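You operate a simulated robot arm through the tools that you are given. There is no shell and no other tool. Be economical: measure what you need, move in short steps, check, and stop when the job is done.

Carry out the task below with a simulated robot arm. There is one attempt and no reset: what you move stays moved.

TASK
Get tray 5 ready for painting: sweep the dust off and push the row home.
Fine: first the hand broom, which goes back; then the lever board marked SEAT, which ends up. Set down upright: hand broom. What is to be rubbed or washed off counts as gone when no trace of it is left.

The check looks at the end state, three seconds after you hand in, the way a careful person would. Anything else that was tipped, shoved, dropped, spilled or broken makes it a failure.

THE ROBOT
A 7-joint arm with a two-finger parallel gripper, fixed in place. Base frame: the origin is at the foot of the arm, x ahead of it, y to its left, z up. Lengths are in m, angles in degrees, forces in N, time in s.
Its first joint turns from -132.0 to 132.0 degrees. Payload 3.91 kg.
Tool frame: the origin (TCP) lies between the finger pads and is the grasp point; the fingertips stand 0.03 m ahead of it; z points along the fingers, y is the line along which they close. Largest opening 0.11 m; finger width 0.02, thickness 0.01; the body of the gripper, 0.048 by 0.112 m, starts 0.055 m behind the TCP.
Orientation is that of the tool frame in the base frame, as a unit quaternion [w, x, y, z]. With the fingers straight down and closing along the base's y, the tool's x points along the base's -x, its y along +y and its z along -z.

THE INTERFACE
- The arm moves only by the tool arm_command. Its argument "commands" is a list of rows, each a list of 7 numbers: the shift along the base's x, y, z in mm, then the turn, a rotation vector about the base's x, y, z in degrees, then the gripper command, from -1 (shut) to 1 (fully open), values between in proportion. In form: [[dx, dy, dz, wx, wy, wz, claw], ...]. A call has 1 to 10 rows; each row shifts and turns the commanded pose from where the row before left it. A row lasts 0.2 s, in which the tool goes at most 0.05 m and 8.6 degrees; a call with a longer step from one row to the next is refused whole, and so is a gripper value outside its range. Where a pose cannot be reached the arm comes as near as it can. A force on the tool above 90 N (or 10 N above the force at the start of the call, whichever is more), or a blocked arm, ends the call early, and 0.2 s more pass. Each finger travels about 0.108 m/s and halts on what it meets, pressing with about 26 N; the grip force reading is that of the motor and also rises with nothing between the fingers. The clock runs only during rows and for 0.2 s after the last one: add rows that do not move to give the fingers time. It gives the time, the measured TCP pose, the force on the tool (base axes), the opening and the grip force at its end, in the units of the frame above (readings bear some noise), with the torque about the TCP (base axes, N m) and any sound that the robot's microphone picked up, and new pictures: "views" is both (left out), scene, wrist or none.
- Cameras (640 x 400 px; columns grow to the right, rows downward): "scene" is fixed at [0.2222, -0.5004, 1.4585]; the picture's right is [0.80, -0.60, 0.00], its down [-0.27, -0.36, -0.89] and it looks along [0.54, 0.71, -0.45] (base axes); focal length 362 px, centre (320, 200). "wrist" rides on the gripper at [0.072, 0.017, -0.103] in the tool frame; the picture's right is [-0.23, 0.97, 0.00], its down [-0.76, -0.18, -0.62] and it looks along [-0.61, -0.14, 0.78] (tool axes); focal length 222 px, centre (320, 200). There is no depth. A picture from a camera that has moved, and an enlarged one, comes with that camera's place and axes in the base frame and with its lens.
- inspect(camera, box): a new picture of the part [left, top, right, bottom] of that camera's present view, enlarged. It takes no simulated time.
- close_job(): hands the job in; it is judged then, once.

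Go step by step. Nothing tells you positions but the pictures and the camera data: compare them with the known pose of the tool, close in by small moves and look again before you grip or let go. The budget is 120 turns and 200 pictures, counting those below and the enlarged ones. Unless the task says otherwise, let go and move clear before handing in, and close with one line.

The tools are called after "Request:" by a JSON object that holds its "op" and its "data". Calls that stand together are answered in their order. arm_command: Moves the arm, as the interface text tells. Its arguments: {"type":"object","properties":{"commands":{"type":"array","items":{"type":"array","items":{"type":"number"}}},"views":{"type":"string","enum":["both","scene","wrist","none"]}},"required":["commands"]} The other tools are called the same way: inspect (camera, box) takes an enlarged picture of a part of a camera's view; close_job () hands the job in.

At the start:

```text
time: 0.0
tool_pos: [0.6516, 0.2918, 1.2091]
tool_rot: [0.0, 0.0, 1.0, 0.001]
contact_force: [-0.7, -0.1, 0.2]
wrist_torque: [-0.01, -0.03, 0.0]
width: 0.11
grip_force: 0.1
```

scene: 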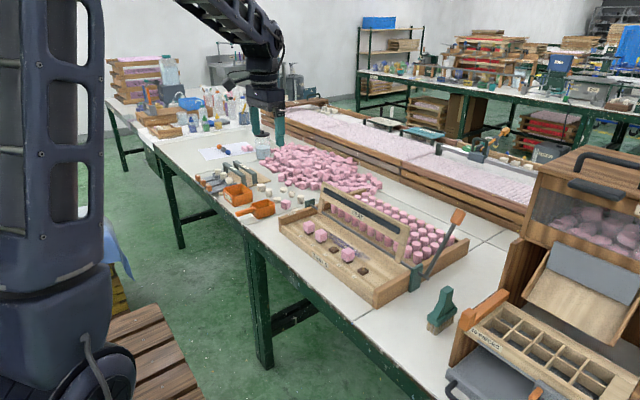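
wrist: 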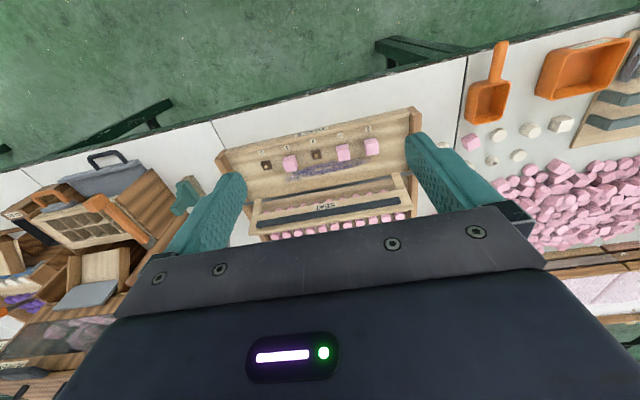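

I see a tray with a SEAT board and lever, a green hand broom standing on the bench to its right, and dust in the tray. I'll look closer first.

Request:
{"op": "inspect", "data": {"camera": "scene", "box": [260, 170, 480, 340]}}

Request:
{"op": "inspect", "data": {"camera": "wrist", "box": [160, 90, 440, 260]}}

```text
2.35 times, centred on (370, 255) of scene
camera zoom: at [0.2222, -0.5004, 1.4585], right [0.8, -0.6, 0.0], down [-0.27, -0.36, -0.89], along [0.54, 0.71, -0.45], focal length 851 px, centre (202, 71)
```

zoom: 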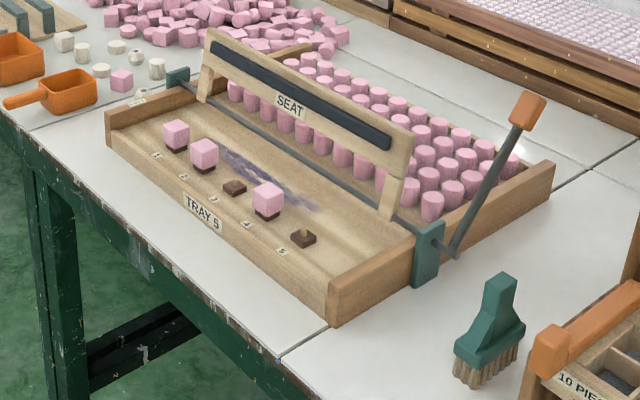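

```text
2.29 times, centred on (300, 175) of wrist
camera zoom: at [0.579, 0.3089, 1.312], right [0.23, 0.97, 0.0], down [0.76, -0.18, 0.62], along [0.61, -0.14, -0.78], focal length 508 px, centre (366, 257)
```

zoom: 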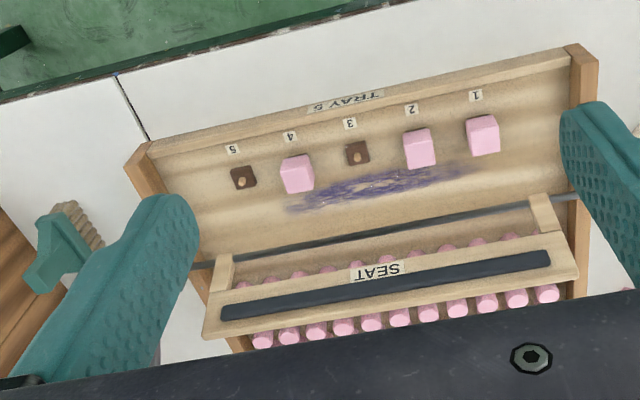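

Tray 5 sits along y from 0 to 0.48 with its front at x≈0.78. The dust is around x≈0.90, y 0.13–0.36, and the broom is near (0.876, −0.15), bench at z≈0.75. I'll move over for a closer look at the broom.

Request:
{"op": "arm_command", "data": {"commands": [[4, -40, -15, 0, 0, 0, 1], [4, -42, -15, 0, 0, 0, 1], [4, -42, -15, 0, 0, 0, 1], [4, -42, -15, 0, 0, 0, 1], [4, -42, -15, 0, 0, 0, 1], [4, -42, -15, 0, 0, 0, 1], [4, -42, -15, 0, 0, 0, 1], [4, -42, -15, 0, 0, 0, 1], [4, -42, -15, 0, 0, 0, 1], [4, -42, -15, 0, 0, 0, 1]]}}

```text
time: 2.2
tool_pos: [0.6924, -0.1246, 1.059]
tool_rot: [0.0, -0.001, 1.0, 0.0]
contact_force: [-0.7, -0.6, 0.4]
wrist_torque: [-0.01, 0.0, -0.01]
width: 0.1099
grip_force: 0.1
camera wrist: at [0.6193, -0.107, 1.1623], right [0.23, 0.97, 0.0], down [0.76, -0.18, 0.62], along [0.61, -0.14, -0.78], focal length 222 px, centre (320, 200)
```

scene: 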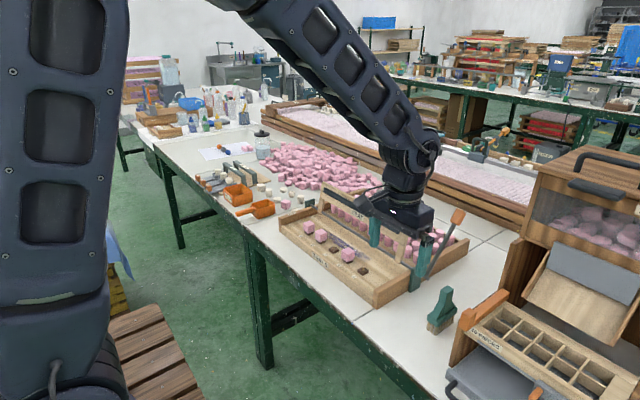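
wrist: 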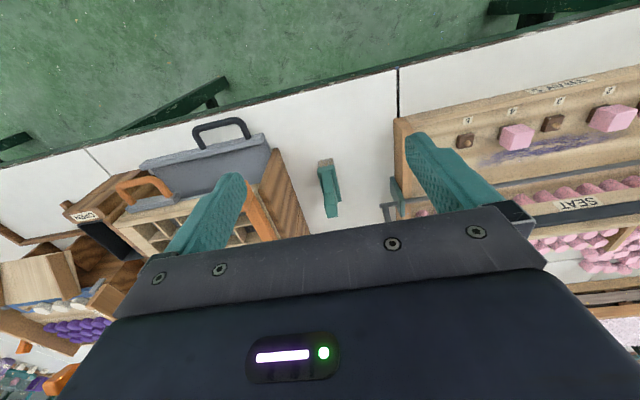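

Request:
{"op": "inspect", "data": {"camera": "wrist", "box": [280, 130, 400, 230]}}

Request:
{"op": "inspect", "data": {"camera": "scene", "box": [400, 270, 480, 345]}}

```text
4.00 times, centred on (340, 180) of wrist
camera zoom: at [0.6193, -0.107, 1.1623], right [0.23, 0.97, 0.0], down [0.76, -0.18, 0.62], along [0.61, -0.14, -0.78], focal length 888 px, centre (240, 280)
```

zoom: 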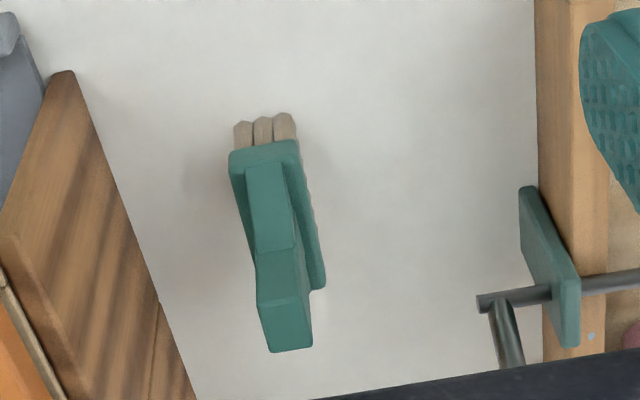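

```text
5.33 times, centred on (440, 308) of scene
camera zoom: at [0.2222, -0.5004, 1.4585], right [0.8, -0.6, 0.0], down [-0.27, -0.36, -0.89], along [0.54, 0.71, -0.45], focal length 1929 px, centre (-320, -373)
```

zoom: 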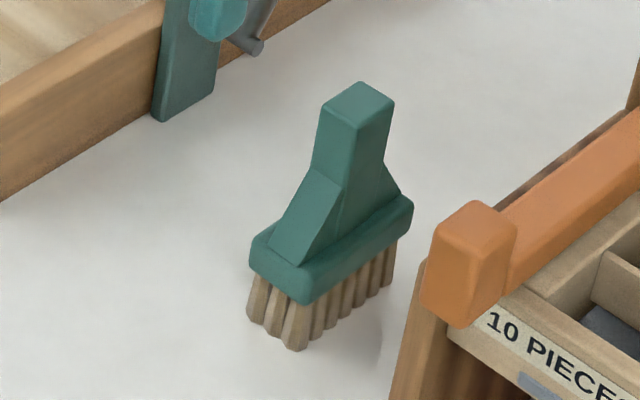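

The broom stands upright at about (0.875, −0.145) with its top at z≈0.875, its head lying roughly along x. I'll measure the dust and the pegs before I take it.

Request:
{"op": "arm_command", "data": {"commands": [[-4, 45, 0, 0, 0, 0, 1], [-4, 45, 0, 0, 0, 0, 1], [-4, 45, 0, 0, 0, 0, 1], [-4, 45, 0, 0, 0, 0, 1], [-4, 45, 0, 0, 0, 0, 1], [-4, 45, 0, 0, 0, 0, 1], [-4, 45, 0, 0, 0, 0, 1], [-4, 45, 0, 0, 0, 0, 1], [-4, 20, 0, 0, 0, 0, 1]], "views": "wrist"}}

```text
time: 4.2
tool_pos: [0.6566, 0.2544, 1.0611]
tool_rot: [0.0, 0.0, 1.0, 0.001]
contact_force: [-0.8, -0.6, -0.1]
wrist_torque: [0.02, 0.01, -0.02]
width: 0.1099
grip_force: 0.1
camera wrist: at [0.5834, 0.2709, 1.163], right [0.23, 0.97, 0.0], down [0.76, -0.18, 0.62], along [0.61, -0.14, -0.78], focal length 222 px, centre (320, 200)
```

wrist: 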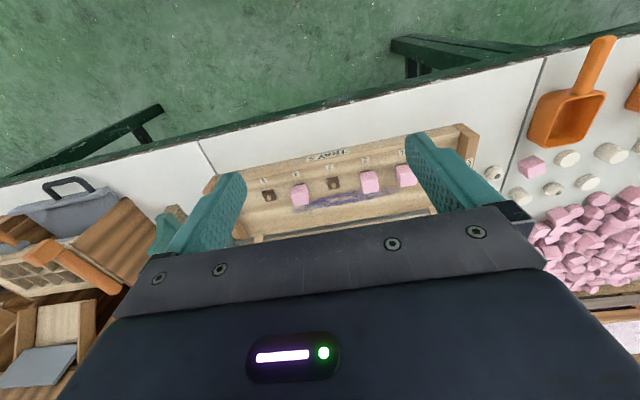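

Request:
{"op": "inspect", "data": {"camera": "wrist", "box": [230, 130, 430, 250]}}

Request:
{"op": "inspect", "data": {"camera": "scene", "box": [280, 180, 440, 300]}}

```text
3.20 times, centred on (330, 190) of wrist
camera zoom: at [0.5834, 0.2709, 1.163], right [0.23, 0.97, 0.0], down [0.76, -0.18, 0.62], along [0.61, -0.14, -0.78], focal length 711 px, centre (288, 232)
```

zoom: 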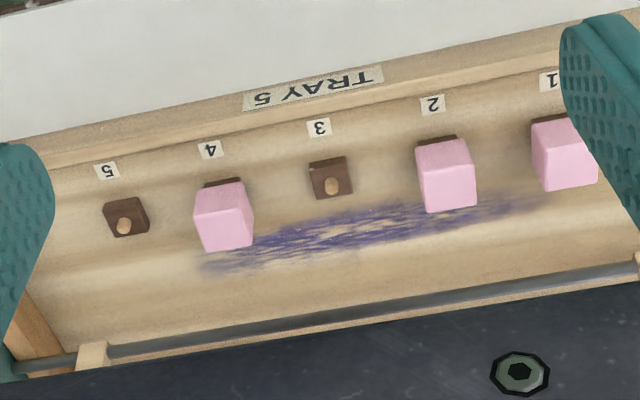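

```text
3.33 times, centred on (360, 240) of scene
camera zoom: at [0.2222, -0.5004, 1.4585], right [0.8, -0.6, 0.0], down [-0.27, -0.36, -0.89], along [0.54, 0.71, -0.45], focal length 1206 px, centre (187, 67)
```

zoom: 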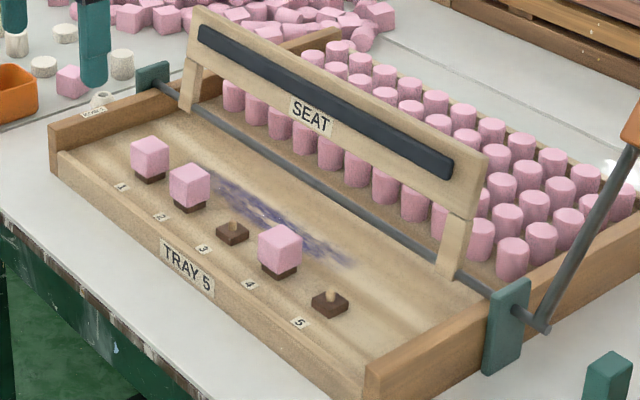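

Floor of the tray is at z≈0.785, with dust at x 0.868–0.907 and y 0.135–0.375. That's a narrow lane between the cubes and the rod, so I'll grip the broom with the fingers closing along x and later turn it so the head lies along y.

Request:
{"op": "arm_command", "data": {"commands": [[20, -40, 0, 0, 0, 8, 1], [20, -40, 0, 0, 0, 8, 1], [20, -40, 0, 0, 0, 8, 1], [20, -40, 0, 0, 0, 8, 1], [20, -40, 0, 0, 0, 8, 1], [20, -40, 0, 0, 0, 8, 1], [20, -40, 0, 0, 0, 8, 1], [20, -40, 0, 0, 0, 8, 1], [20, -40, 0, 0, 0, 8, 1], [20, -38, 0, 0, 0, 8, 1]], "views": "none"}}

Request:
{"op": "arm_command", "data": {"commands": [[10, 0, -20, 0, 0, 5, 1], [8, 0, -20, 0, 0, 3, 1], [0, 0, -20, 0, 0, 0, 1], [0, 0, 0, 0, 0, 0, 1]]}}

```text
time: 6.4
tool_pos: [0.8563, -0.1433, 1.0596]
tool_rot: [0.001, -0.644, 0.765, -0.001]
contact_force: [0.4, 0.6, 0.2]
wrist_torque: [-0.04, 0.0, 0.02]
width: 0.1101
grip_force: 0.1
```

```text
time: 7.4
tool_pos: [0.8746, -0.1421, 0.9973]
tool_rot: [0.001, -0.694, 0.72, 0.0]
contact_force: [0.1, -0.6, 0.0]
wrist_torque: [0.0, -0.02, 0.02]
width: 0.1099
grip_force: 0.1
camera wrist: at [0.8543, -0.2144, 1.1014], right [-0.97, 0.26, 0.0], down [0.2, 0.75, 0.62], along [0.16, 0.6, -0.78], focal length 222 px, centre (320, 200)
```

scene: 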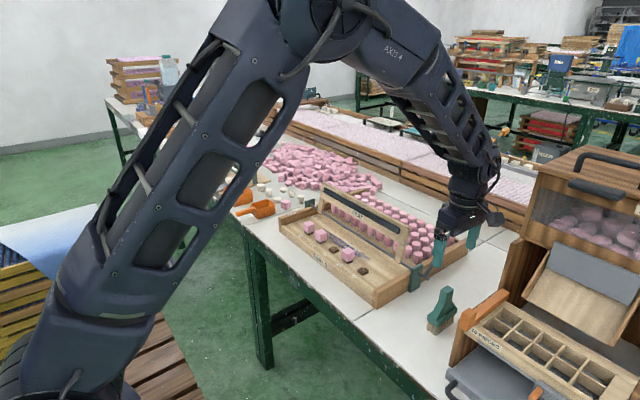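
wrist: 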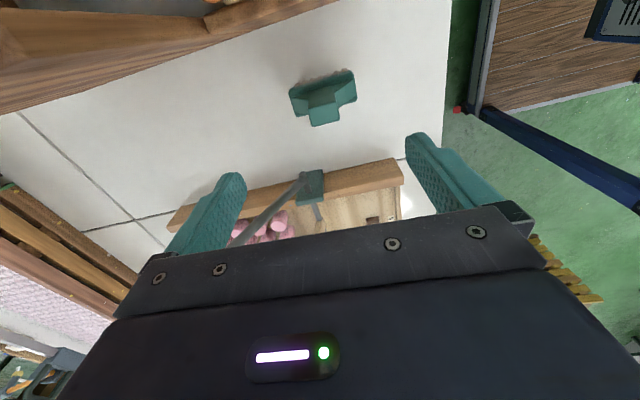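

The broom is centred under the open fingers. I'll descend to where the fingertips meet the straight part of the handle, then close.

Request:
{"op": "arm_command", "data": {"commands": [[0, -1, -30, 0, 0, 0, 1], [0, -1, -30, 0, 0, 0, 1], [0, 0, -30, 0, 0, 0, 1], [0, 0, -25, 0, 0, 0, 1], [0, 0, -15, 0, 0, 0, 1], [0, 0, 0, 0, 0, 0, 1]]}}

```text
time: 8.8
tool_pos: [0.8742, -0.145, 0.8666]
tool_rot: [0.0, -0.694, 0.72, 0.0]
contact_force: [0.2, -1.0, 1.5]
wrist_torque: [-0.01, -0.02, 0.0]
width: 0.1099
grip_force: 0.0
camera wrist: at [0.8535, -0.2171, 0.9705], right [-0.97, 0.26, 0.0], down [0.2, 0.75, 0.62], along [0.16, 0.6, -0.78], focal length 222 px, centre (320, 200)
```

scene: 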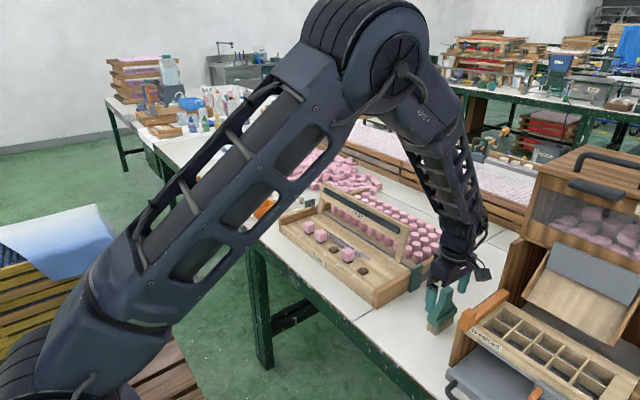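
wrist: 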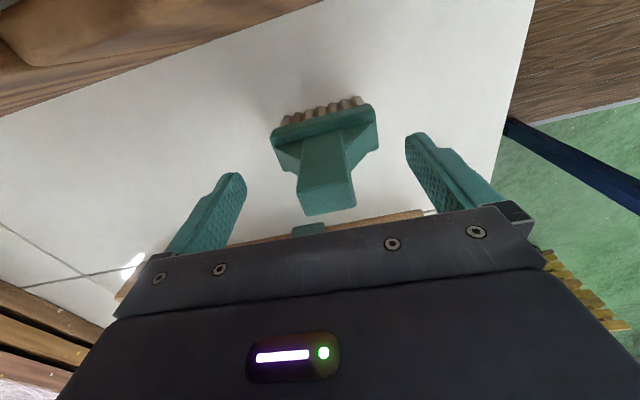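

Request:
{"op": "arm_command", "data": {"commands": [[0, 0, 0, 0, 0, 0, 0], [0, 0, 0, 0, 0, 0, -0.5], [0, 0, 0, 0, 0, 0, -1], [0, 0, 0, 0, 0, 0, -1], [0, 0, 0, 0, 0, 0, -1]]}}

```text
time: 10.0
tool_pos: [0.8739, -0.1451, 0.8666]
tool_rot: [0.0, -0.694, 0.72, 0.0]
contact_force: [0.8, 0.5, 1.4]
wrist_torque: [0.03, -0.01, -0.02]
width: 0.0297
grip_force: 26.5
camera wrist: at [0.8536, -0.2171, 0.9708], right [-0.97, 0.26, 0.0], down [0.2, 0.75, 0.62], along [0.16, 0.6, -0.78], focal length 222 px, centre (320, 200)
```

scene: 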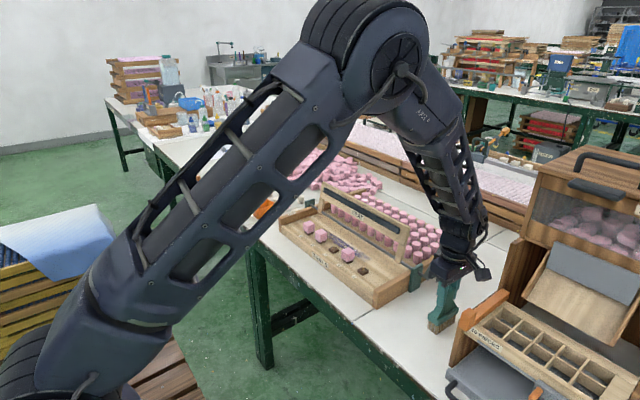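
wrist: 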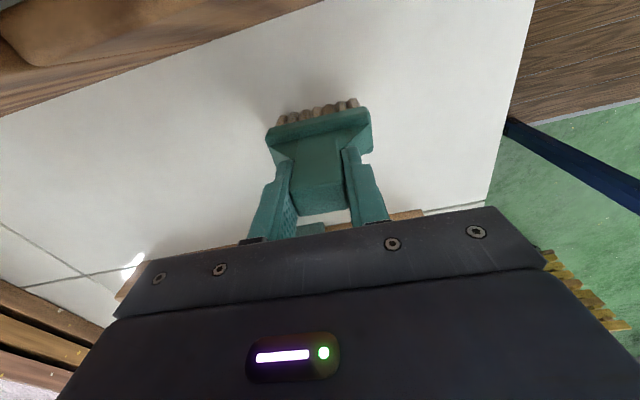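

Broom is held. Lifting straight up, then turning it while moving to over the tray front.

Request:
{"op": "arm_command", "data": {"commands": [[0, 0, 20, 0, 0, 0, -1], [0, 0, 30, 0, 0, 0, -1], [0, 0, 40, 0, 0, 0, -1], [0, 0, 40, 0, 0, 0, -1], [0, 0, 40, 0, 0, 0, -1], [0, 0, 20, 0, 0, 0, -1]], "views": "scene"}}

Request:
{"op": "arm_command", "data": {"commands": [[-3, 30, 0, 0, 0, -8, -1], [-3, 30, 0, 0, 0, -8, -1], [-3, 30, 0, 0, 0, -8, -1], [0, 30, 0, 0, 0, -8, -1], [0, 30, 0, 0, 0, -8, -1], [0, 30, 0, 0, 0, -8, -1], [0, 30, 0, 0, 0, -8, -1], [0, 30, 0, 0, 0, -8, -1], [0, 25, 0, 0, 0, -8, -1], [0, 25, 0, 0, 0, -8, -1]]}}

```text
time: 11.4
tool_pos: [0.8748, -0.1459, 1.0596]
tool_rot: [0.0, -0.695, 0.719, 0.0]
contact_force: [0.1, -0.1, -1.6]
wrist_torque: [0.03, 0.01, 0.03]
width: 0.0298
grip_force: 26.0
```

scene: 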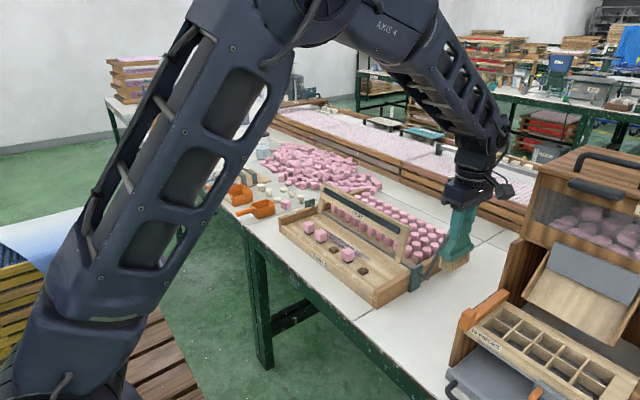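

```text
time: 13.6
tool_pos: [0.8669, 0.1423, 1.0591]
tool_rot: [0.0, -0.068, 0.998, 0.0]
contact_force: [-0.2, 1.0, -1.4]
wrist_torque: [0.02, 0.01, 0.0]
width: 0.0297
grip_force: 27.0
camera wrist: at [0.7907, 0.1499, 1.1626], right [0.09, 1.0, 0.0], down [0.78, -0.07, 0.62], along [0.62, -0.06, -0.78], focal length 222 px, centre (320, 200)
```

scene: 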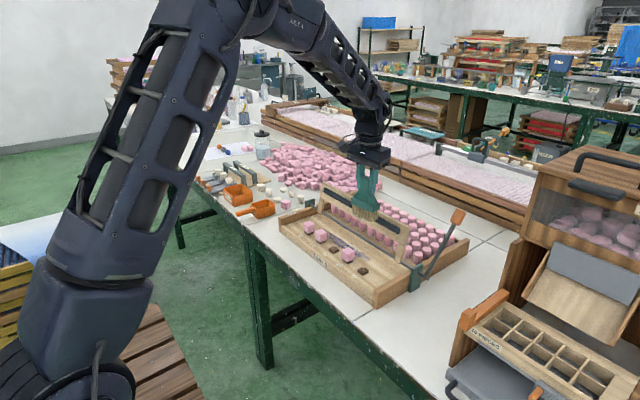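
wrist: 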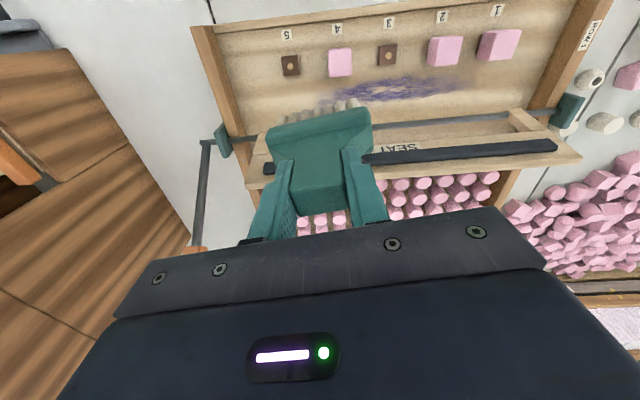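

Request:
{"op": "inspect", "data": {"camera": "wrist", "box": [190, 0, 600, 200]}}

```text
1.56 times, centred on (395, 100) of wrist
camera zoom: at [0.7907, 0.1499, 1.1626], right [0.09, 1.0, 0.0], down [0.78, -0.07, 0.62], along [0.62, -0.06, -0.78], focal length 347 px, centre (203, 356)
```

zoom: 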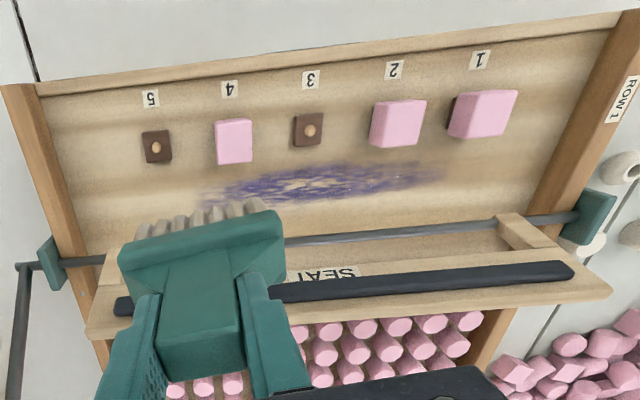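

The lane between cubes (end x≈0.849) and rod (x≈0.924) is about 70 mm; the head is about 34 mm wide. I'll square the broom and lower it to just above the tray floor.

Request:
{"op": "arm_command", "data": {"commands": [[5, -5, -20, 0, 0, -7.8, -1], [5, -5, -30, 0, 0, 0, -1], [0, -5, -30, 0, 0, 0, -1], [0, 0, -30, 0, 0, 0, -1], [0, 0, -25, 0, 0, 0, -1], [0, 0, -10, 0, 0, 0, -1], [0, 0, 0, 0, 0, 0, -1]]}}

Request:
{"op": "inspect", "data": {"camera": "scene", "box": [280, 180, 440, 300]}}

```text
time: 15.2
tool_pos: [0.8755, 0.1292, 0.9137]
tool_rot: [0.0, -0.001, 1.0, 0.0]
contact_force: [0.5, -0.4, -0.4]
wrist_torque: [0.03, 0.0, 0.02]
width: 0.0295
grip_force: 25.1
camera wrist: at [0.8012, 0.1447, 1.0169], right [0.22, 0.97, 0.0], down [0.76, -0.18, 0.62], along [0.61, -0.14, -0.78], focal length 222 px, centre (320, 200)
```

scene: 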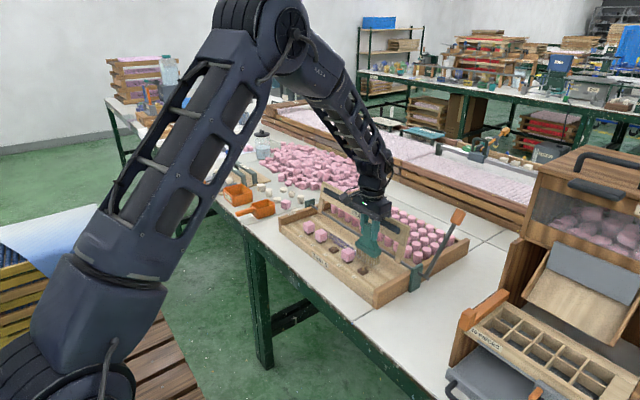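
wrist: 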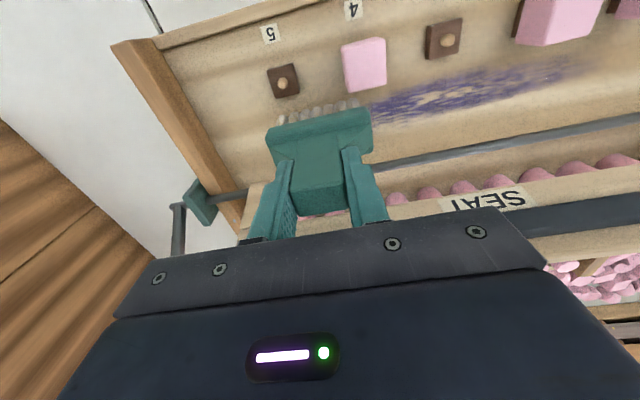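

```text
3.33 times, centred on (360, 240) of scene
camera zoom: at [0.2222, -0.5004, 1.4585], right [0.8, -0.6, 0.0], down [-0.27, -0.36, -0.89], along [0.54, 0.71, -0.45], focal length 1206 px, centre (187, 67)
```

zoom: 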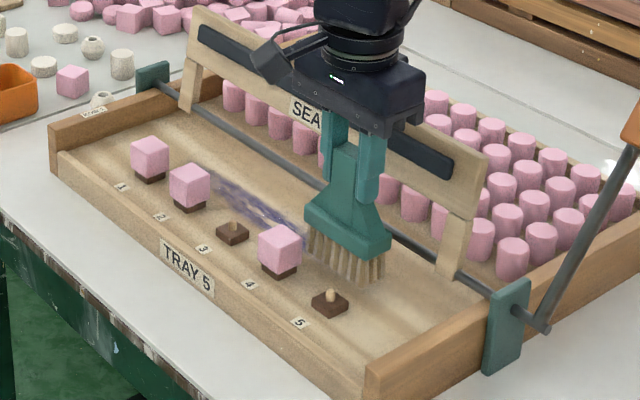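

The broom clears the cubes and the rod. Lowering gently until the bristles touch.

Request:
{"op": "arm_command", "data": {"commands": [[0, 0, -4, 0, 0, 0, -1], [0, 0, -4, 0, 0, 0, -1], [0, 0, -3, 0, 0, 0, -1], [0, 0, -3, 0, 0, 0, -1], [0, 0, 0, 0, 0, 0, -1]], "views": "none"}}

```text
time: 16.4
tool_pos: [0.8742, 0.1289, 0.8996]
tool_rot: [0.0, -0.001, 1.0, 0.0]
contact_force: [0.1, 0.8, -1.6]
wrist_torque: [0.02, 0.01, 0.0]
width: 0.0298
grip_force: 26.1
```

Request:
{"op": "arm_command", "data": {"commands": [[0, 0, -2, 0, 0, 0, -1], [0, 0, -2, 0, 0, 0, -1], [0, 0, -2, 0, 0, 0, -1], [0, 0, 0, 0, 0, 0, -1]], "views": "none"}}

```text
time: 17.4
tool_pos: [0.8748, 0.1295, 0.8952]
tool_rot: [0.001, -0.002, 1.0, 0.001]
contact_force: [1.3, 1.5, 26.7]
wrist_torque: [-0.09, -0.19, 0.0]
width: 0.0298
grip_force: 25.8
```

Contact at TCP z≈0.896. Easing up a touch and sweeping along +y in the near lane.

Request:
{"op": "arm_command", "data": {"commands": [[0, 5, 0.8, 0, 0, 0, -1], [0, 25, 0, 0, 0, 0, -1], [0, 25, 0, 0, 0, 0, -1], [0, 25, 0, 0, 0, 0, -1], [0, 25, 0, 0, 0, 0, -1], [0, 25, 0, 0, 0, 0, -1], [0, 25, 0, 0, 0, 0, -1], [0, 25, 0, 0, 0, 0, -1], [0, 25, 0, 0, 0, 0, -1], [0, 25, 0, 0, 0, 0, -1]]}}

Request:
{"op": "inspect", "data": {"camera": "scene", "box": [280, 180, 440, 300]}}

```text
time: 19.6
tool_pos: [0.875, 0.3596, 0.8947]
tool_rot: [0.0, -0.002, 1.0, 0.001]
contact_force: [2.7, -7.6, 23.5]
wrist_torque: [-0.28, -0.01, 0.08]
width: 0.0297
grip_force: 25.5
camera wrist: at [0.8011, 0.3756, 0.9982], right [0.22, 0.97, 0.0], down [0.76, -0.18, 0.62], along [0.61, -0.14, -0.78], focal length 222 px, centre (320, 200)
```

scene: 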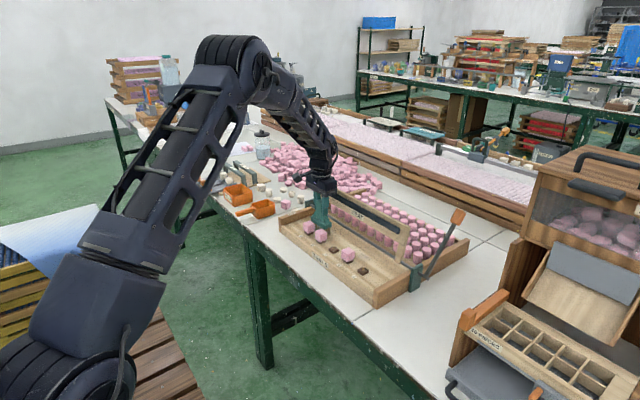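
wrist: 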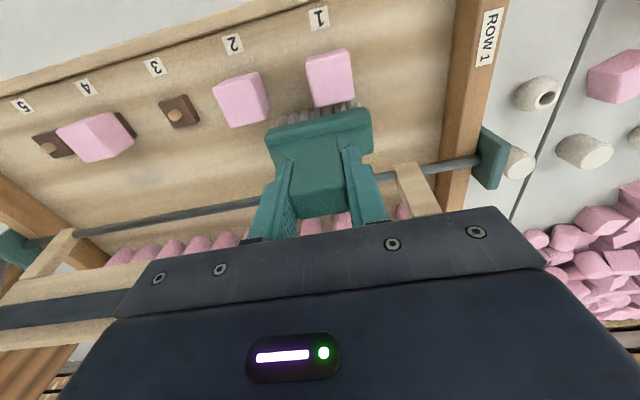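

```text
3.33 times, centred on (360, 240) of scene
camera zoom: at [0.2222, -0.5004, 1.4585], right [0.8, -0.6, 0.0], down [-0.27, -0.36, -0.89], along [0.54, 0.71, -0.45], focal length 1206 px, centre (187, 67)
```

zoom: 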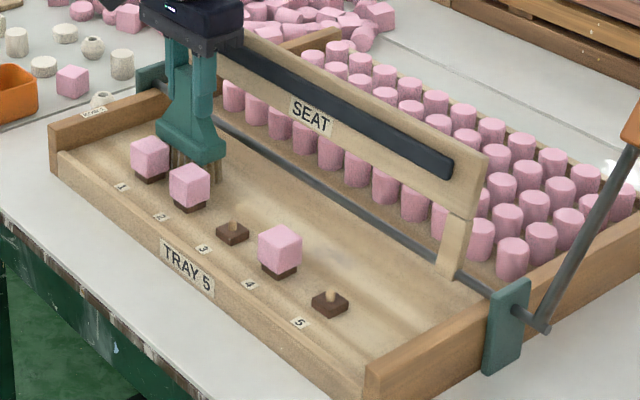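

Nearly all the dust is gone; a faint trace remains at the low-y, far side. Finish the end, shift 16 mm toward the rod, and sweep back.

Request:
{"op": "arm_command", "data": {"commands": [[0, 20, 0, 0, 0, 0, -1], [8, 0, 0, 0, 0, 0, -1], [7, -10, 0, 0, 0, 0, -1], [0, -30, 0, 0, 0, 0, -1], [0, -35, 0, 0, 0, 0, -1], [0, -35, 0, 0, 0, 0, -1], [0, -35, 0, 0, 0, 0, -1], [0, -35, 0, 0, 0, 0, -1], [0, -35, 0, 0, 0, 0, -1], [0, -35, 0, 0, 0, 0, -1]], "views": "none"}}

Request:
{"op": "arm_command", "data": {"commands": [[0, -15, 0, 0, 0, 0, -1], [-8, 0, 0, 0, 0, 0, -1], [-7, 10, 0, 0, 0, 0, -1], [0, 30, 0, 0, 0, 0, -1], [0, 35, 0, 0, 0, 0, -1], [0, 35, 0, 0, 0, 0, -1], [0, 35, 0, 0, 0, 0, -1], [0, 35, 0, 0, 0, 0, -1], [0, 35, 0, 0, 0, 0, -1], [0, 30, 0, 0, 0, 0, -1]], "views": "none"}}

Request:
{"op": "inspect", "data": {"camera": "scene", "box": [280, 180, 440, 300]}}

Request:
{"op": "inspect", "data": {"camera": "wrist", "box": [0, 50, 400, 250]}}

```text
time: 21.8
tool_pos: [0.8905, 0.1296, 0.895]
tool_rot: [0.001, -0.003, 1.0, -0.001]
contact_force: [0.1, 1.0, -2.3]
wrist_torque: [-0.06, 0.01, -0.01]
width: 0.0299
grip_force: 25.7
```

```text
time: 24.0
tool_pos: [0.8741, 0.361, 0.8943]
tool_rot: [0.0, -0.002, 1.0, 0.001]
contact_force: [1.2, -5.2, 21.3]
wrist_torque: [-0.2, -0.4, 0.0]
width: 0.0298
grip_force: 25.5
```

```text
3.33 times, centred on (360, 240) of scene
camera zoom: at [0.2222, -0.5004, 1.4585], right [0.8, -0.6, 0.0], down [-0.27, -0.36, -0.89], along [0.54, 0.71, -0.45], focal length 1206 px, centre (187, 67)
```

zoom: 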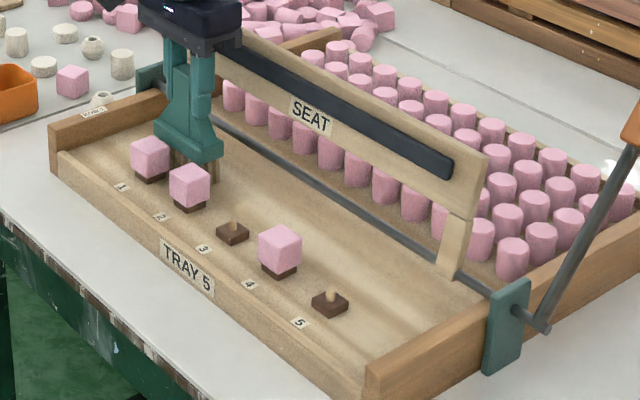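

```text
1.60 times, centred on (200, 150) of wrist
camera zoom: at [0.8004, 0.3775, 0.9974], right [0.22, 0.97, 0.0], down [0.76, -0.18, 0.62], along [0.61, -0.14, -0.78], focal length 355 px, centre (512, 280)
```

zoom: 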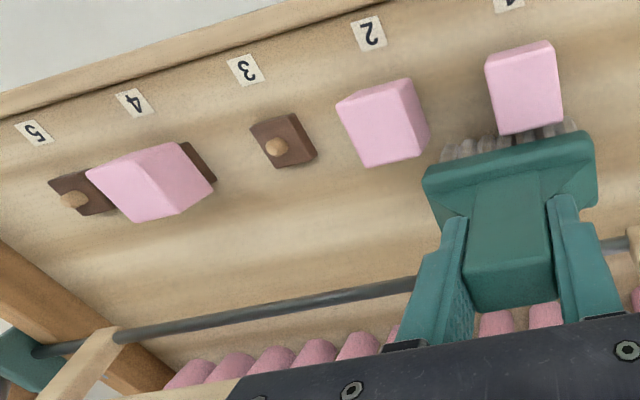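

Visible floor looks clean. I'll rub the far end once more, then lift away and check.

Request:
{"op": "arm_command", "data": {"commands": [[0, 25, 0, 0, 0, 0, -1], [8, 0, 0, 0, 0, 0, -1], [7, -20, 0, 0, 0, 0, -1], [0, -30, 0, 0, 0, 0, -1], [-8, 0, 20, 0, 0, 0, -1], [0, 0, 30, 0, 0, 0, -1], [0, 0, 35, 0, 0, 0, -1], [0, 0, 40, 0, 0, 0, -1], [-30, 0, 30, 0, 0, 0, -1], [-40, -20, 10, 0, 0, 0, -1]]}}

Request:
{"op": "inspect", "data": {"camera": "scene", "box": [280, 180, 440, 300]}}

Request:
{"op": "inspect", "data": {"camera": "wrist", "box": [140, 50, 540, 300]}}

```text
time: 26.2
tool_pos: [0.8126, 0.3167, 1.0595]
tool_rot: [-0.001, -0.002, 1.0, 0.0]
contact_force: [0.4, 0.2, -2.5]
wrist_torque: [-0.03, 0.0, 0.0]
width: 0.0297
grip_force: 25.7
camera wrist: at [0.7397, 0.3341, 1.1625], right [0.22, 0.97, 0.0], down [0.76, -0.17, 0.62], along [0.61, -0.14, -0.78], focal length 222 px, centre (320, 200)
```

scene: 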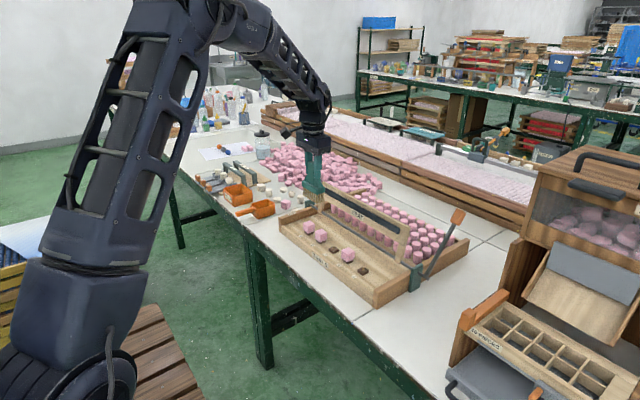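
wrist: 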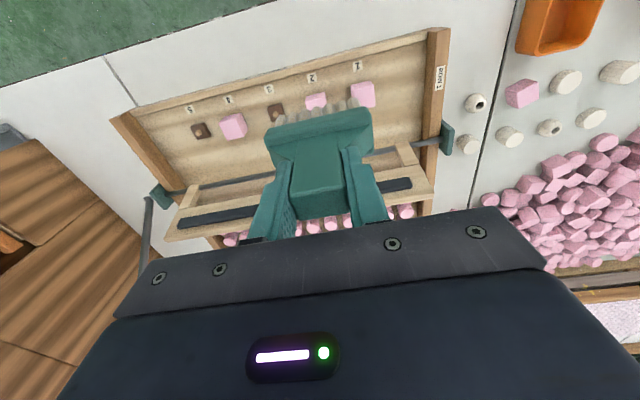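

```text
3.33 times, centred on (360, 240) of scene
camera zoom: at [0.2222, -0.5004, 1.4585], right [0.8, -0.6, 0.0], down [-0.27, -0.36, -0.89], along [0.54, 0.71, -0.45], focal length 1206 px, centre (187, 67)
```

zoom: 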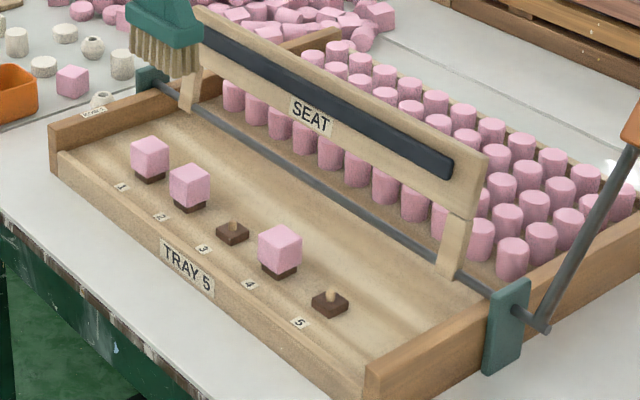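

```text
1.60 times, centred on (340, 175) of wrist
camera zoom: at [0.7397, 0.3341, 1.1625], right [0.22, 0.97, 0.0], down [0.76, -0.17, 0.62], along [0.61, -0.14, -0.78], focal length 355 px, centre (288, 240)
```

zoom: 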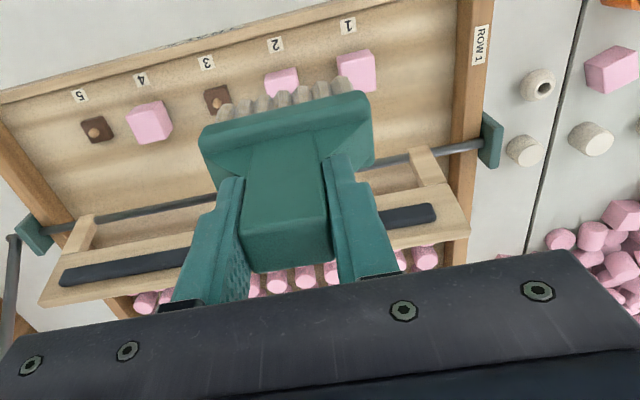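

The dust is gone everywhere I can see. Now carrying the broom back to its spot, turning it as before.

Request:
{"op": "arm_command", "data": {"commands": [[0, -44, 0, 0, 0, 0, -1], [0, -44, 0, 0, 0, 8, -1], [0, -44, 0, 0, 0, 8, -1], [0, -44, 0, 0, 0, 8, -1], [10, -44, 0, 0, 0, 8, -1], [10, -44, 0, 0, 0, 8, -1], [10, -44, 0, 0, 0, 8, -1], [10, -44, 0, 0, 0, 8, -1], [10, -44, 0, 0, 0, 8, -1], [12, -44, 0, 0, 0, 8, -1]], "views": "none"}}

Request:
{"op": "inspect", "data": {"camera": "scene", "box": [280, 180, 440, 300]}}

Request:
{"op": "arm_command", "data": {"commands": [[0, -21, -10, 0, 0, 8, -1], [0, 0, -30, 0, 0, 8, -1], [0, 0, -40, 0, 0, 0, -1], [0, 0, -40, 0, 0, 0, -1], [0, 0, -30, 0, 0, 0, -1], [0, 0, -20, 0, 0, 0, -1], [0, 0, 0, 0, 0, 0, -1]]}}

```text
time: 28.4
tool_pos: [0.8763, -0.1238, 1.0617]
tool_rot: [0.0, -0.59, 0.807, 0.0]
contact_force: [0.5, 0.8, -1.6]
wrist_torque: [-0.06, -0.02, 0.0]
width: 0.0298
grip_force: 26.5
```

```text
3.33 times, centred on (360, 240) of scene
camera zoom: at [0.2222, -0.5004, 1.4585], right [0.8, -0.6, 0.0], down [-0.27, -0.36, -0.89], along [0.54, 0.71, -0.45], focal length 1206 px, centre (187, 67)
```

zoom: 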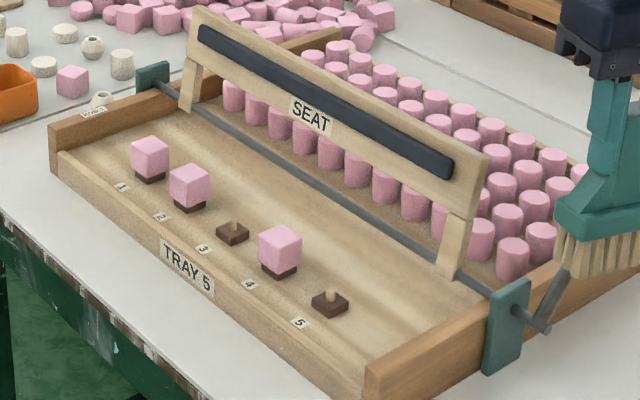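

```text
time: 30.0
tool_pos: [0.8741, -0.1458, 0.8895]
tool_rot: [0.001, -0.696, 0.718, 0.001]
contact_force: [0.4, -0.4, -1.2]
wrist_torque: [-0.03, 0.01, 0.04]
width: 0.0296
grip_force: 26.1
camera wrist: at [0.8547, -0.2177, 0.9932], right [-0.97, 0.26, 0.0], down [0.2, 0.76, 0.62], along [0.16, 0.6, -0.78], focal length 222 px, centre (320, 200)
```

scene: 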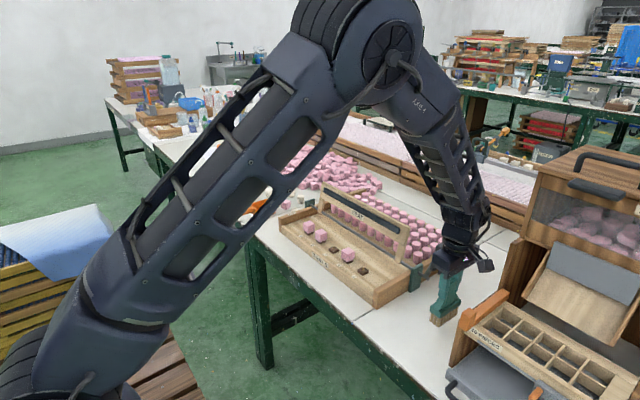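
wrist: 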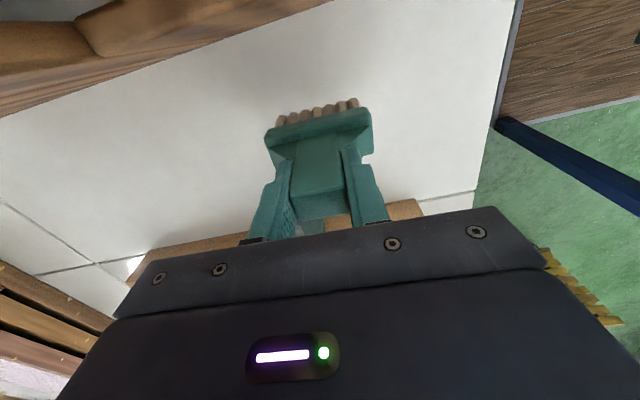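

Request:
{"op": "arm_command", "data": {"commands": [[0, 0, -8, 0, 0, 0, -1], [0, 0, -6, 0, 0, 0, -1], [0, 0, -4, 0, 0, 0, -1], [0, 0, 0, 0, 0, 0, -1]], "views": "none"}}

Request:
{"op": "inspect", "data": {"camera": "scene", "box": [400, 245, 500, 345]}}

Request:
{"op": "inspect", "data": {"camera": "wrist", "box": [230, 80, 430, 240]}}

```text
time: 31.0
tool_pos: [0.8737, -0.1467, 0.8712]
tool_rot: [0.0, -0.696, 0.718, 0.0]
contact_force: [0.4, -0.5, -2.3]
wrist_torque: [0.01, 0.0, 0.05]
width: 0.0294
grip_force: 25.5
```

```text
4.00 times, centred on (450, 295) of scene
camera zoom: at [0.2222, -0.5004, 1.4585], right [0.8, -0.6, 0.0], down [-0.27, -0.36, -0.89], along [0.54, 0.71, -0.45], focal length 1447 px, centre (-200, -180)
```

zoom: 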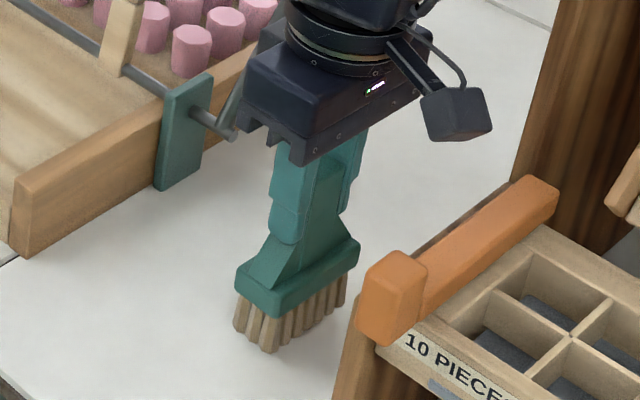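

```text
2.50 times, centred on (330, 160) of wrist
camera zoom: at [0.8539, -0.2187, 0.9745], right [-0.97, 0.26, 0.0], down [0.2, 0.76, 0.62], along [0.16, 0.6, -0.78], focal length 555 px, centre (295, 300)
```

zoom: 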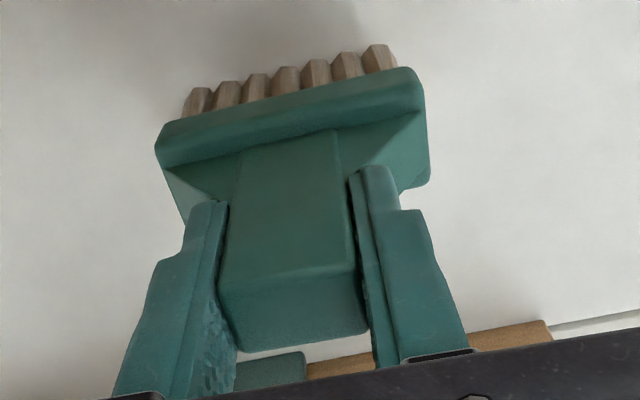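

Request:
{"op": "arm_command", "data": {"commands": [[0, 0, -2, 0, 0, 0, -1], [0, 0, -1.5, 0, 0, 0, -1], [0, 0, 0, 0, 0, 0, -1]], "views": "none"}}

```text
time: 31.8
tool_pos: [0.8741, -0.147, 0.8681]
tool_rot: [0.0, -0.696, 0.718, 0.001]
contact_force: [-0.4, 0.7, -1.6]
wrist_torque: [-0.01, -0.01, 0.0]
width: 0.0299
grip_force: 25.9
```

Request:
{"op": "arm_command", "data": {"commands": [[0, 1, -1, 0, 0, 0, -1], [0, 0, -1, 0, 0, 0, -1], [0, 0, -1, 0, 0, 0, -1], [0, 0, 0, 0, 0, 0, -1]], "views": "none"}}

```text
time: 32.8
tool_pos: [0.8754, -0.1466, 0.8643]
tool_rot: [0.0, -0.695, 0.719, 0.0]
contact_force: [-0.2, -0.5, -2.4]
wrist_torque: [-0.01, 0.04, 0.0]
width: 0.0298
grip_force: 25.8
```

Request:
{"op": "arm_command", "data": {"commands": [[0, 0, -1, 0, 0, 0, -1], [0, 0, -1, 0, 0, 0, -1], [0, 0, -1, 0, 0, 0, -1], [0, 0, 0, 0, 0, 0, -1]], "views": "none"}}

Request:
{"op": "inspect", "data": {"camera": "wrist", "box": [230, 80, 430, 240]}}

Request:
{"op": "inspect", "data": {"camera": "scene", "box": [400, 270, 480, 345]}}

```text
time: 33.8
tool_pos: [0.8729, -0.1468, 0.8628]
tool_rot: [0.002, -0.696, 0.718, 0.0]
contact_force: [-4.4, -4.5, 25.6]
wrist_torque: [0.0, 0.33, 0.09]
width: 0.03
grip_force: 25.9
```

```text
2.50 times, centred on (330, 160) of wrist
camera zoom: at [0.8546, -0.2188, 0.9662], right [-0.97, 0.26, 0.0], down [0.2, 0.76, 0.62], along [0.16, 0.6, -0.78], focal length 555 px, centre (295, 300)
```

zoom: 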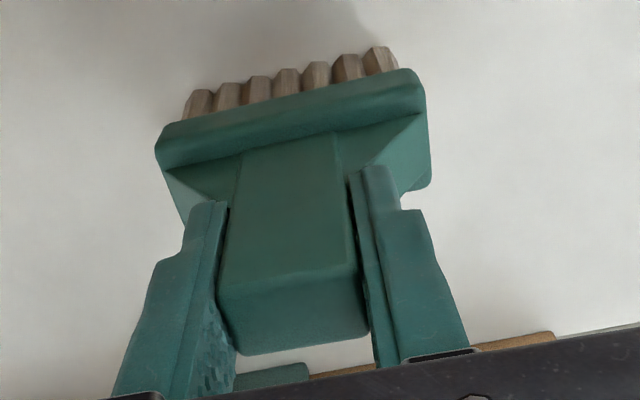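

```text
5.33 times, centred on (440, 308) of scene
camera zoom: at [0.2222, -0.5004, 1.4585], right [0.8, -0.6, 0.0], down [-0.27, -0.36, -0.89], along [0.54, 0.71, -0.45], focal length 1929 px, centre (-320, -373)
```

zoom: 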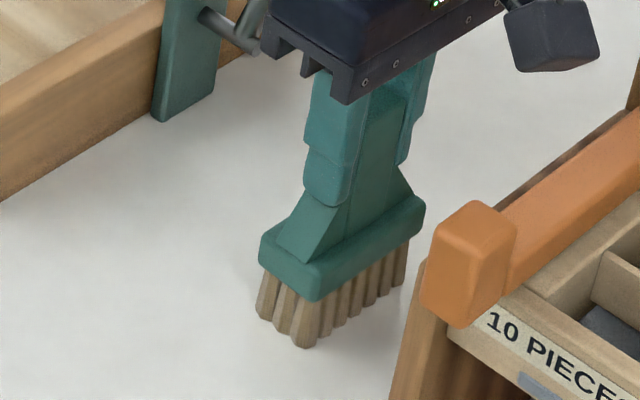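

Contact at z≈0.863; the head sits a few mm off its old place in x, so I'll correct that slightly, touch down, and release.

Request:
{"op": "arm_command", "data": {"commands": [[0, 0, 3, 0, 0, 0, -1], [-4, 2, 0, 0, 0, 0, -1], [0, 0, -2.3, 0, 0, 0, -1], [0, 0, 0, 0, 0, 0, -1], [0, 0, 0, 0, 0, 0, -0.35], [0, 0, 0, 0, 0, 0, -0.2], [0, 0, 0, 0, 0, 0, 0], [0, 0, 0, 0, 0, 0, 0.4], [0, 0, 0, 0, 0, 0, 0.4]]}}

Request:
{"op": "inspect", "data": {"camera": "scene", "box": [400, 270, 480, 345]}}

```text
time: 35.8
tool_pos: [0.8705, -0.1443, 0.864]
tool_rot: [0.0, -0.697, 0.718, -0.001]
contact_force: [-0.3, -0.5, -1.0]
wrist_torque: [-0.01, 0.0, 0.0]
width: 0.0771
grip_force: 0.1
camera wrist: at [0.8509, -0.2165, 0.9664], right [-0.97, 0.26, 0.0], down [0.2, 0.76, 0.62], along [0.16, 0.6, -0.78], focal length 222 px, centre (320, 200)
```

scene: 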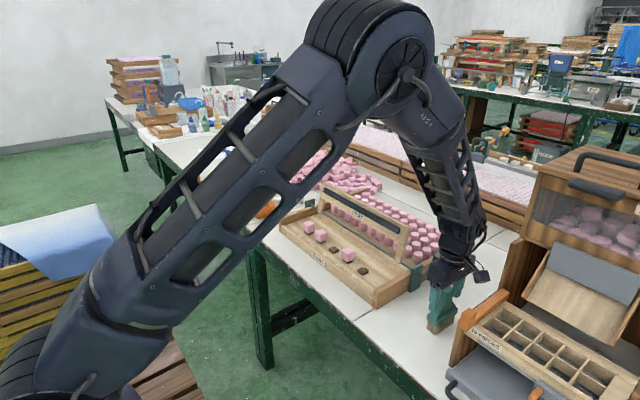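
wrist: 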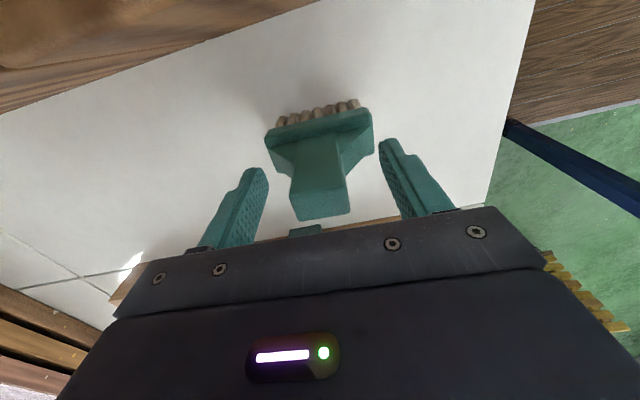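

```text
5.33 times, centred on (440, 308) of scene
camera zoom: at [0.2222, -0.5004, 1.4585], right [0.8, -0.6, 0.0], down [-0.27, -0.36, -0.89], along [0.54, 0.71, -0.45], focal length 1929 px, centre (-320, -373)
```

zoom: 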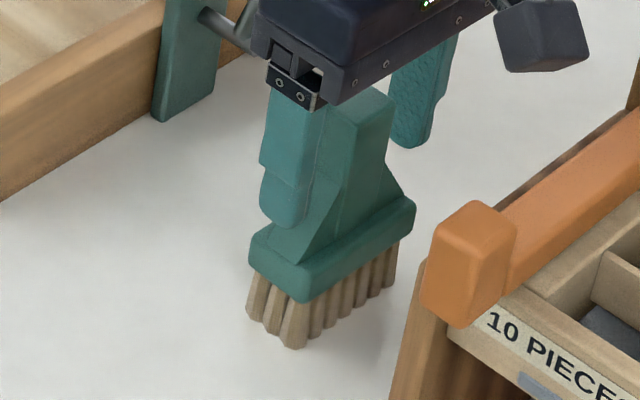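

The broom stands upright where it was. I'll rise clear, open up, and go look closely at the lever board from the side.

Request:
{"op": "arm_command", "data": {"commands": [[0, 0, 20, 0, 0, 0, 0.6], [0, 0, 40, 0, 0, 0, 0.6], [0, 0, 45, 0, 0, 0, 0.6], [-10, 0, 45, 0, 0, -8, 0.6], [-10, 0, 45, 0, 0, -8, 0], [-20, 0, 10, 0, 0, -8, -1], [-40, 0, 0, 0, 0, -8, -1], [-40, 0, 0, 0, 0, -8, -1], [-40, 10, 0, 0, 0, -8, -1], [-20, 20, 0, 0, 0, -8, -1]]}}

Request:
{"op": "inspect", "data": {"camera": "scene", "box": [380, 190, 480, 300]}}

Request:
{"op": "inspect", "data": {"camera": "scene", "box": [300, 170, 400, 290]}}

```text
time: 38.0
tool_pos: [0.6917, -0.1122, 1.0689]
tool_rot: [0.0, -0.276, 0.961, 0.0]
contact_force: [-0.3, 0.0, 0.4]
wrist_torque: [0.01, 0.05, 0.03]
width: 0.0001
grip_force: 26.0
camera wrist: at [0.6193, -0.1368, 1.1724], right [-0.32, 0.95, 0.0], down [0.74, 0.25, 0.62], along [0.59, 0.2, -0.78], focal length 222 px, centre (320, 200)
```

scene: 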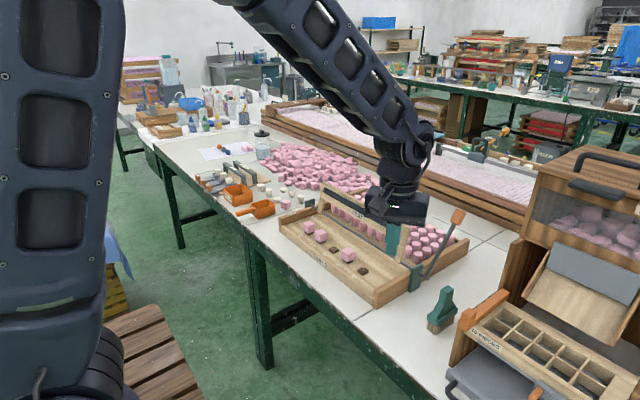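
wrist: 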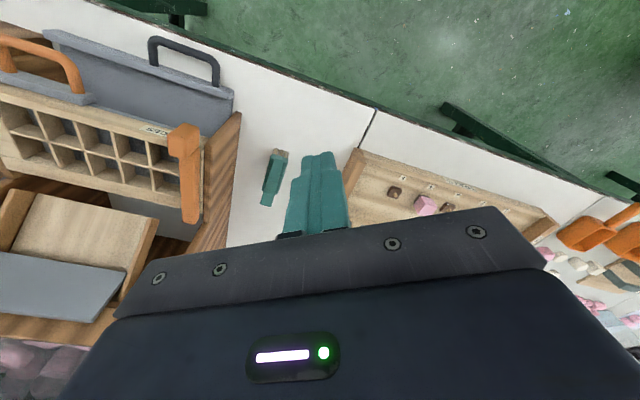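

```text
3.64 times, centred on (430, 245) of scene
camera zoom: at [0.2222, -0.5004, 1.4585], right [0.8, -0.6, 0.0], down [-0.27, -0.36, -0.89], along [0.54, 0.71, -0.45], focal length 1315 px, centre (-80, 36)
```

zoom: 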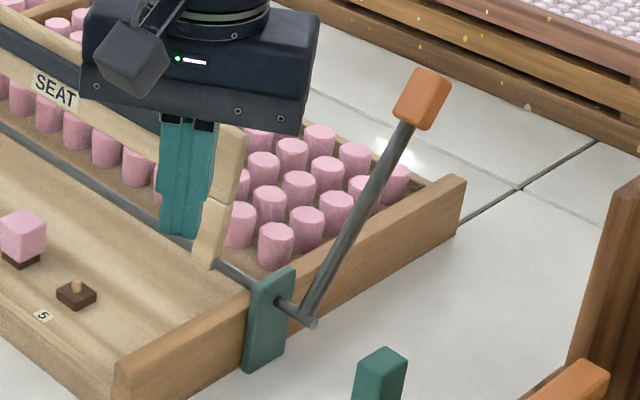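

```text
3.33 times, centred on (350, 230) of scene
camera zoom: at [0.2222, -0.5004, 1.4585], right [0.8, -0.6, 0.0], down [-0.27, -0.36, -0.89], along [0.54, 0.71, -0.45], focal length 1206 px, centre (220, 100)
```

zoom: 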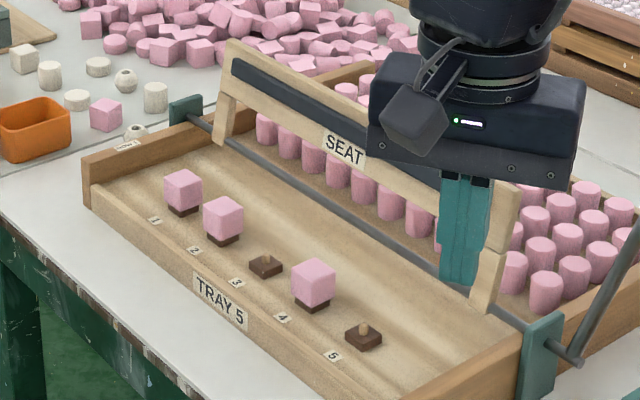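

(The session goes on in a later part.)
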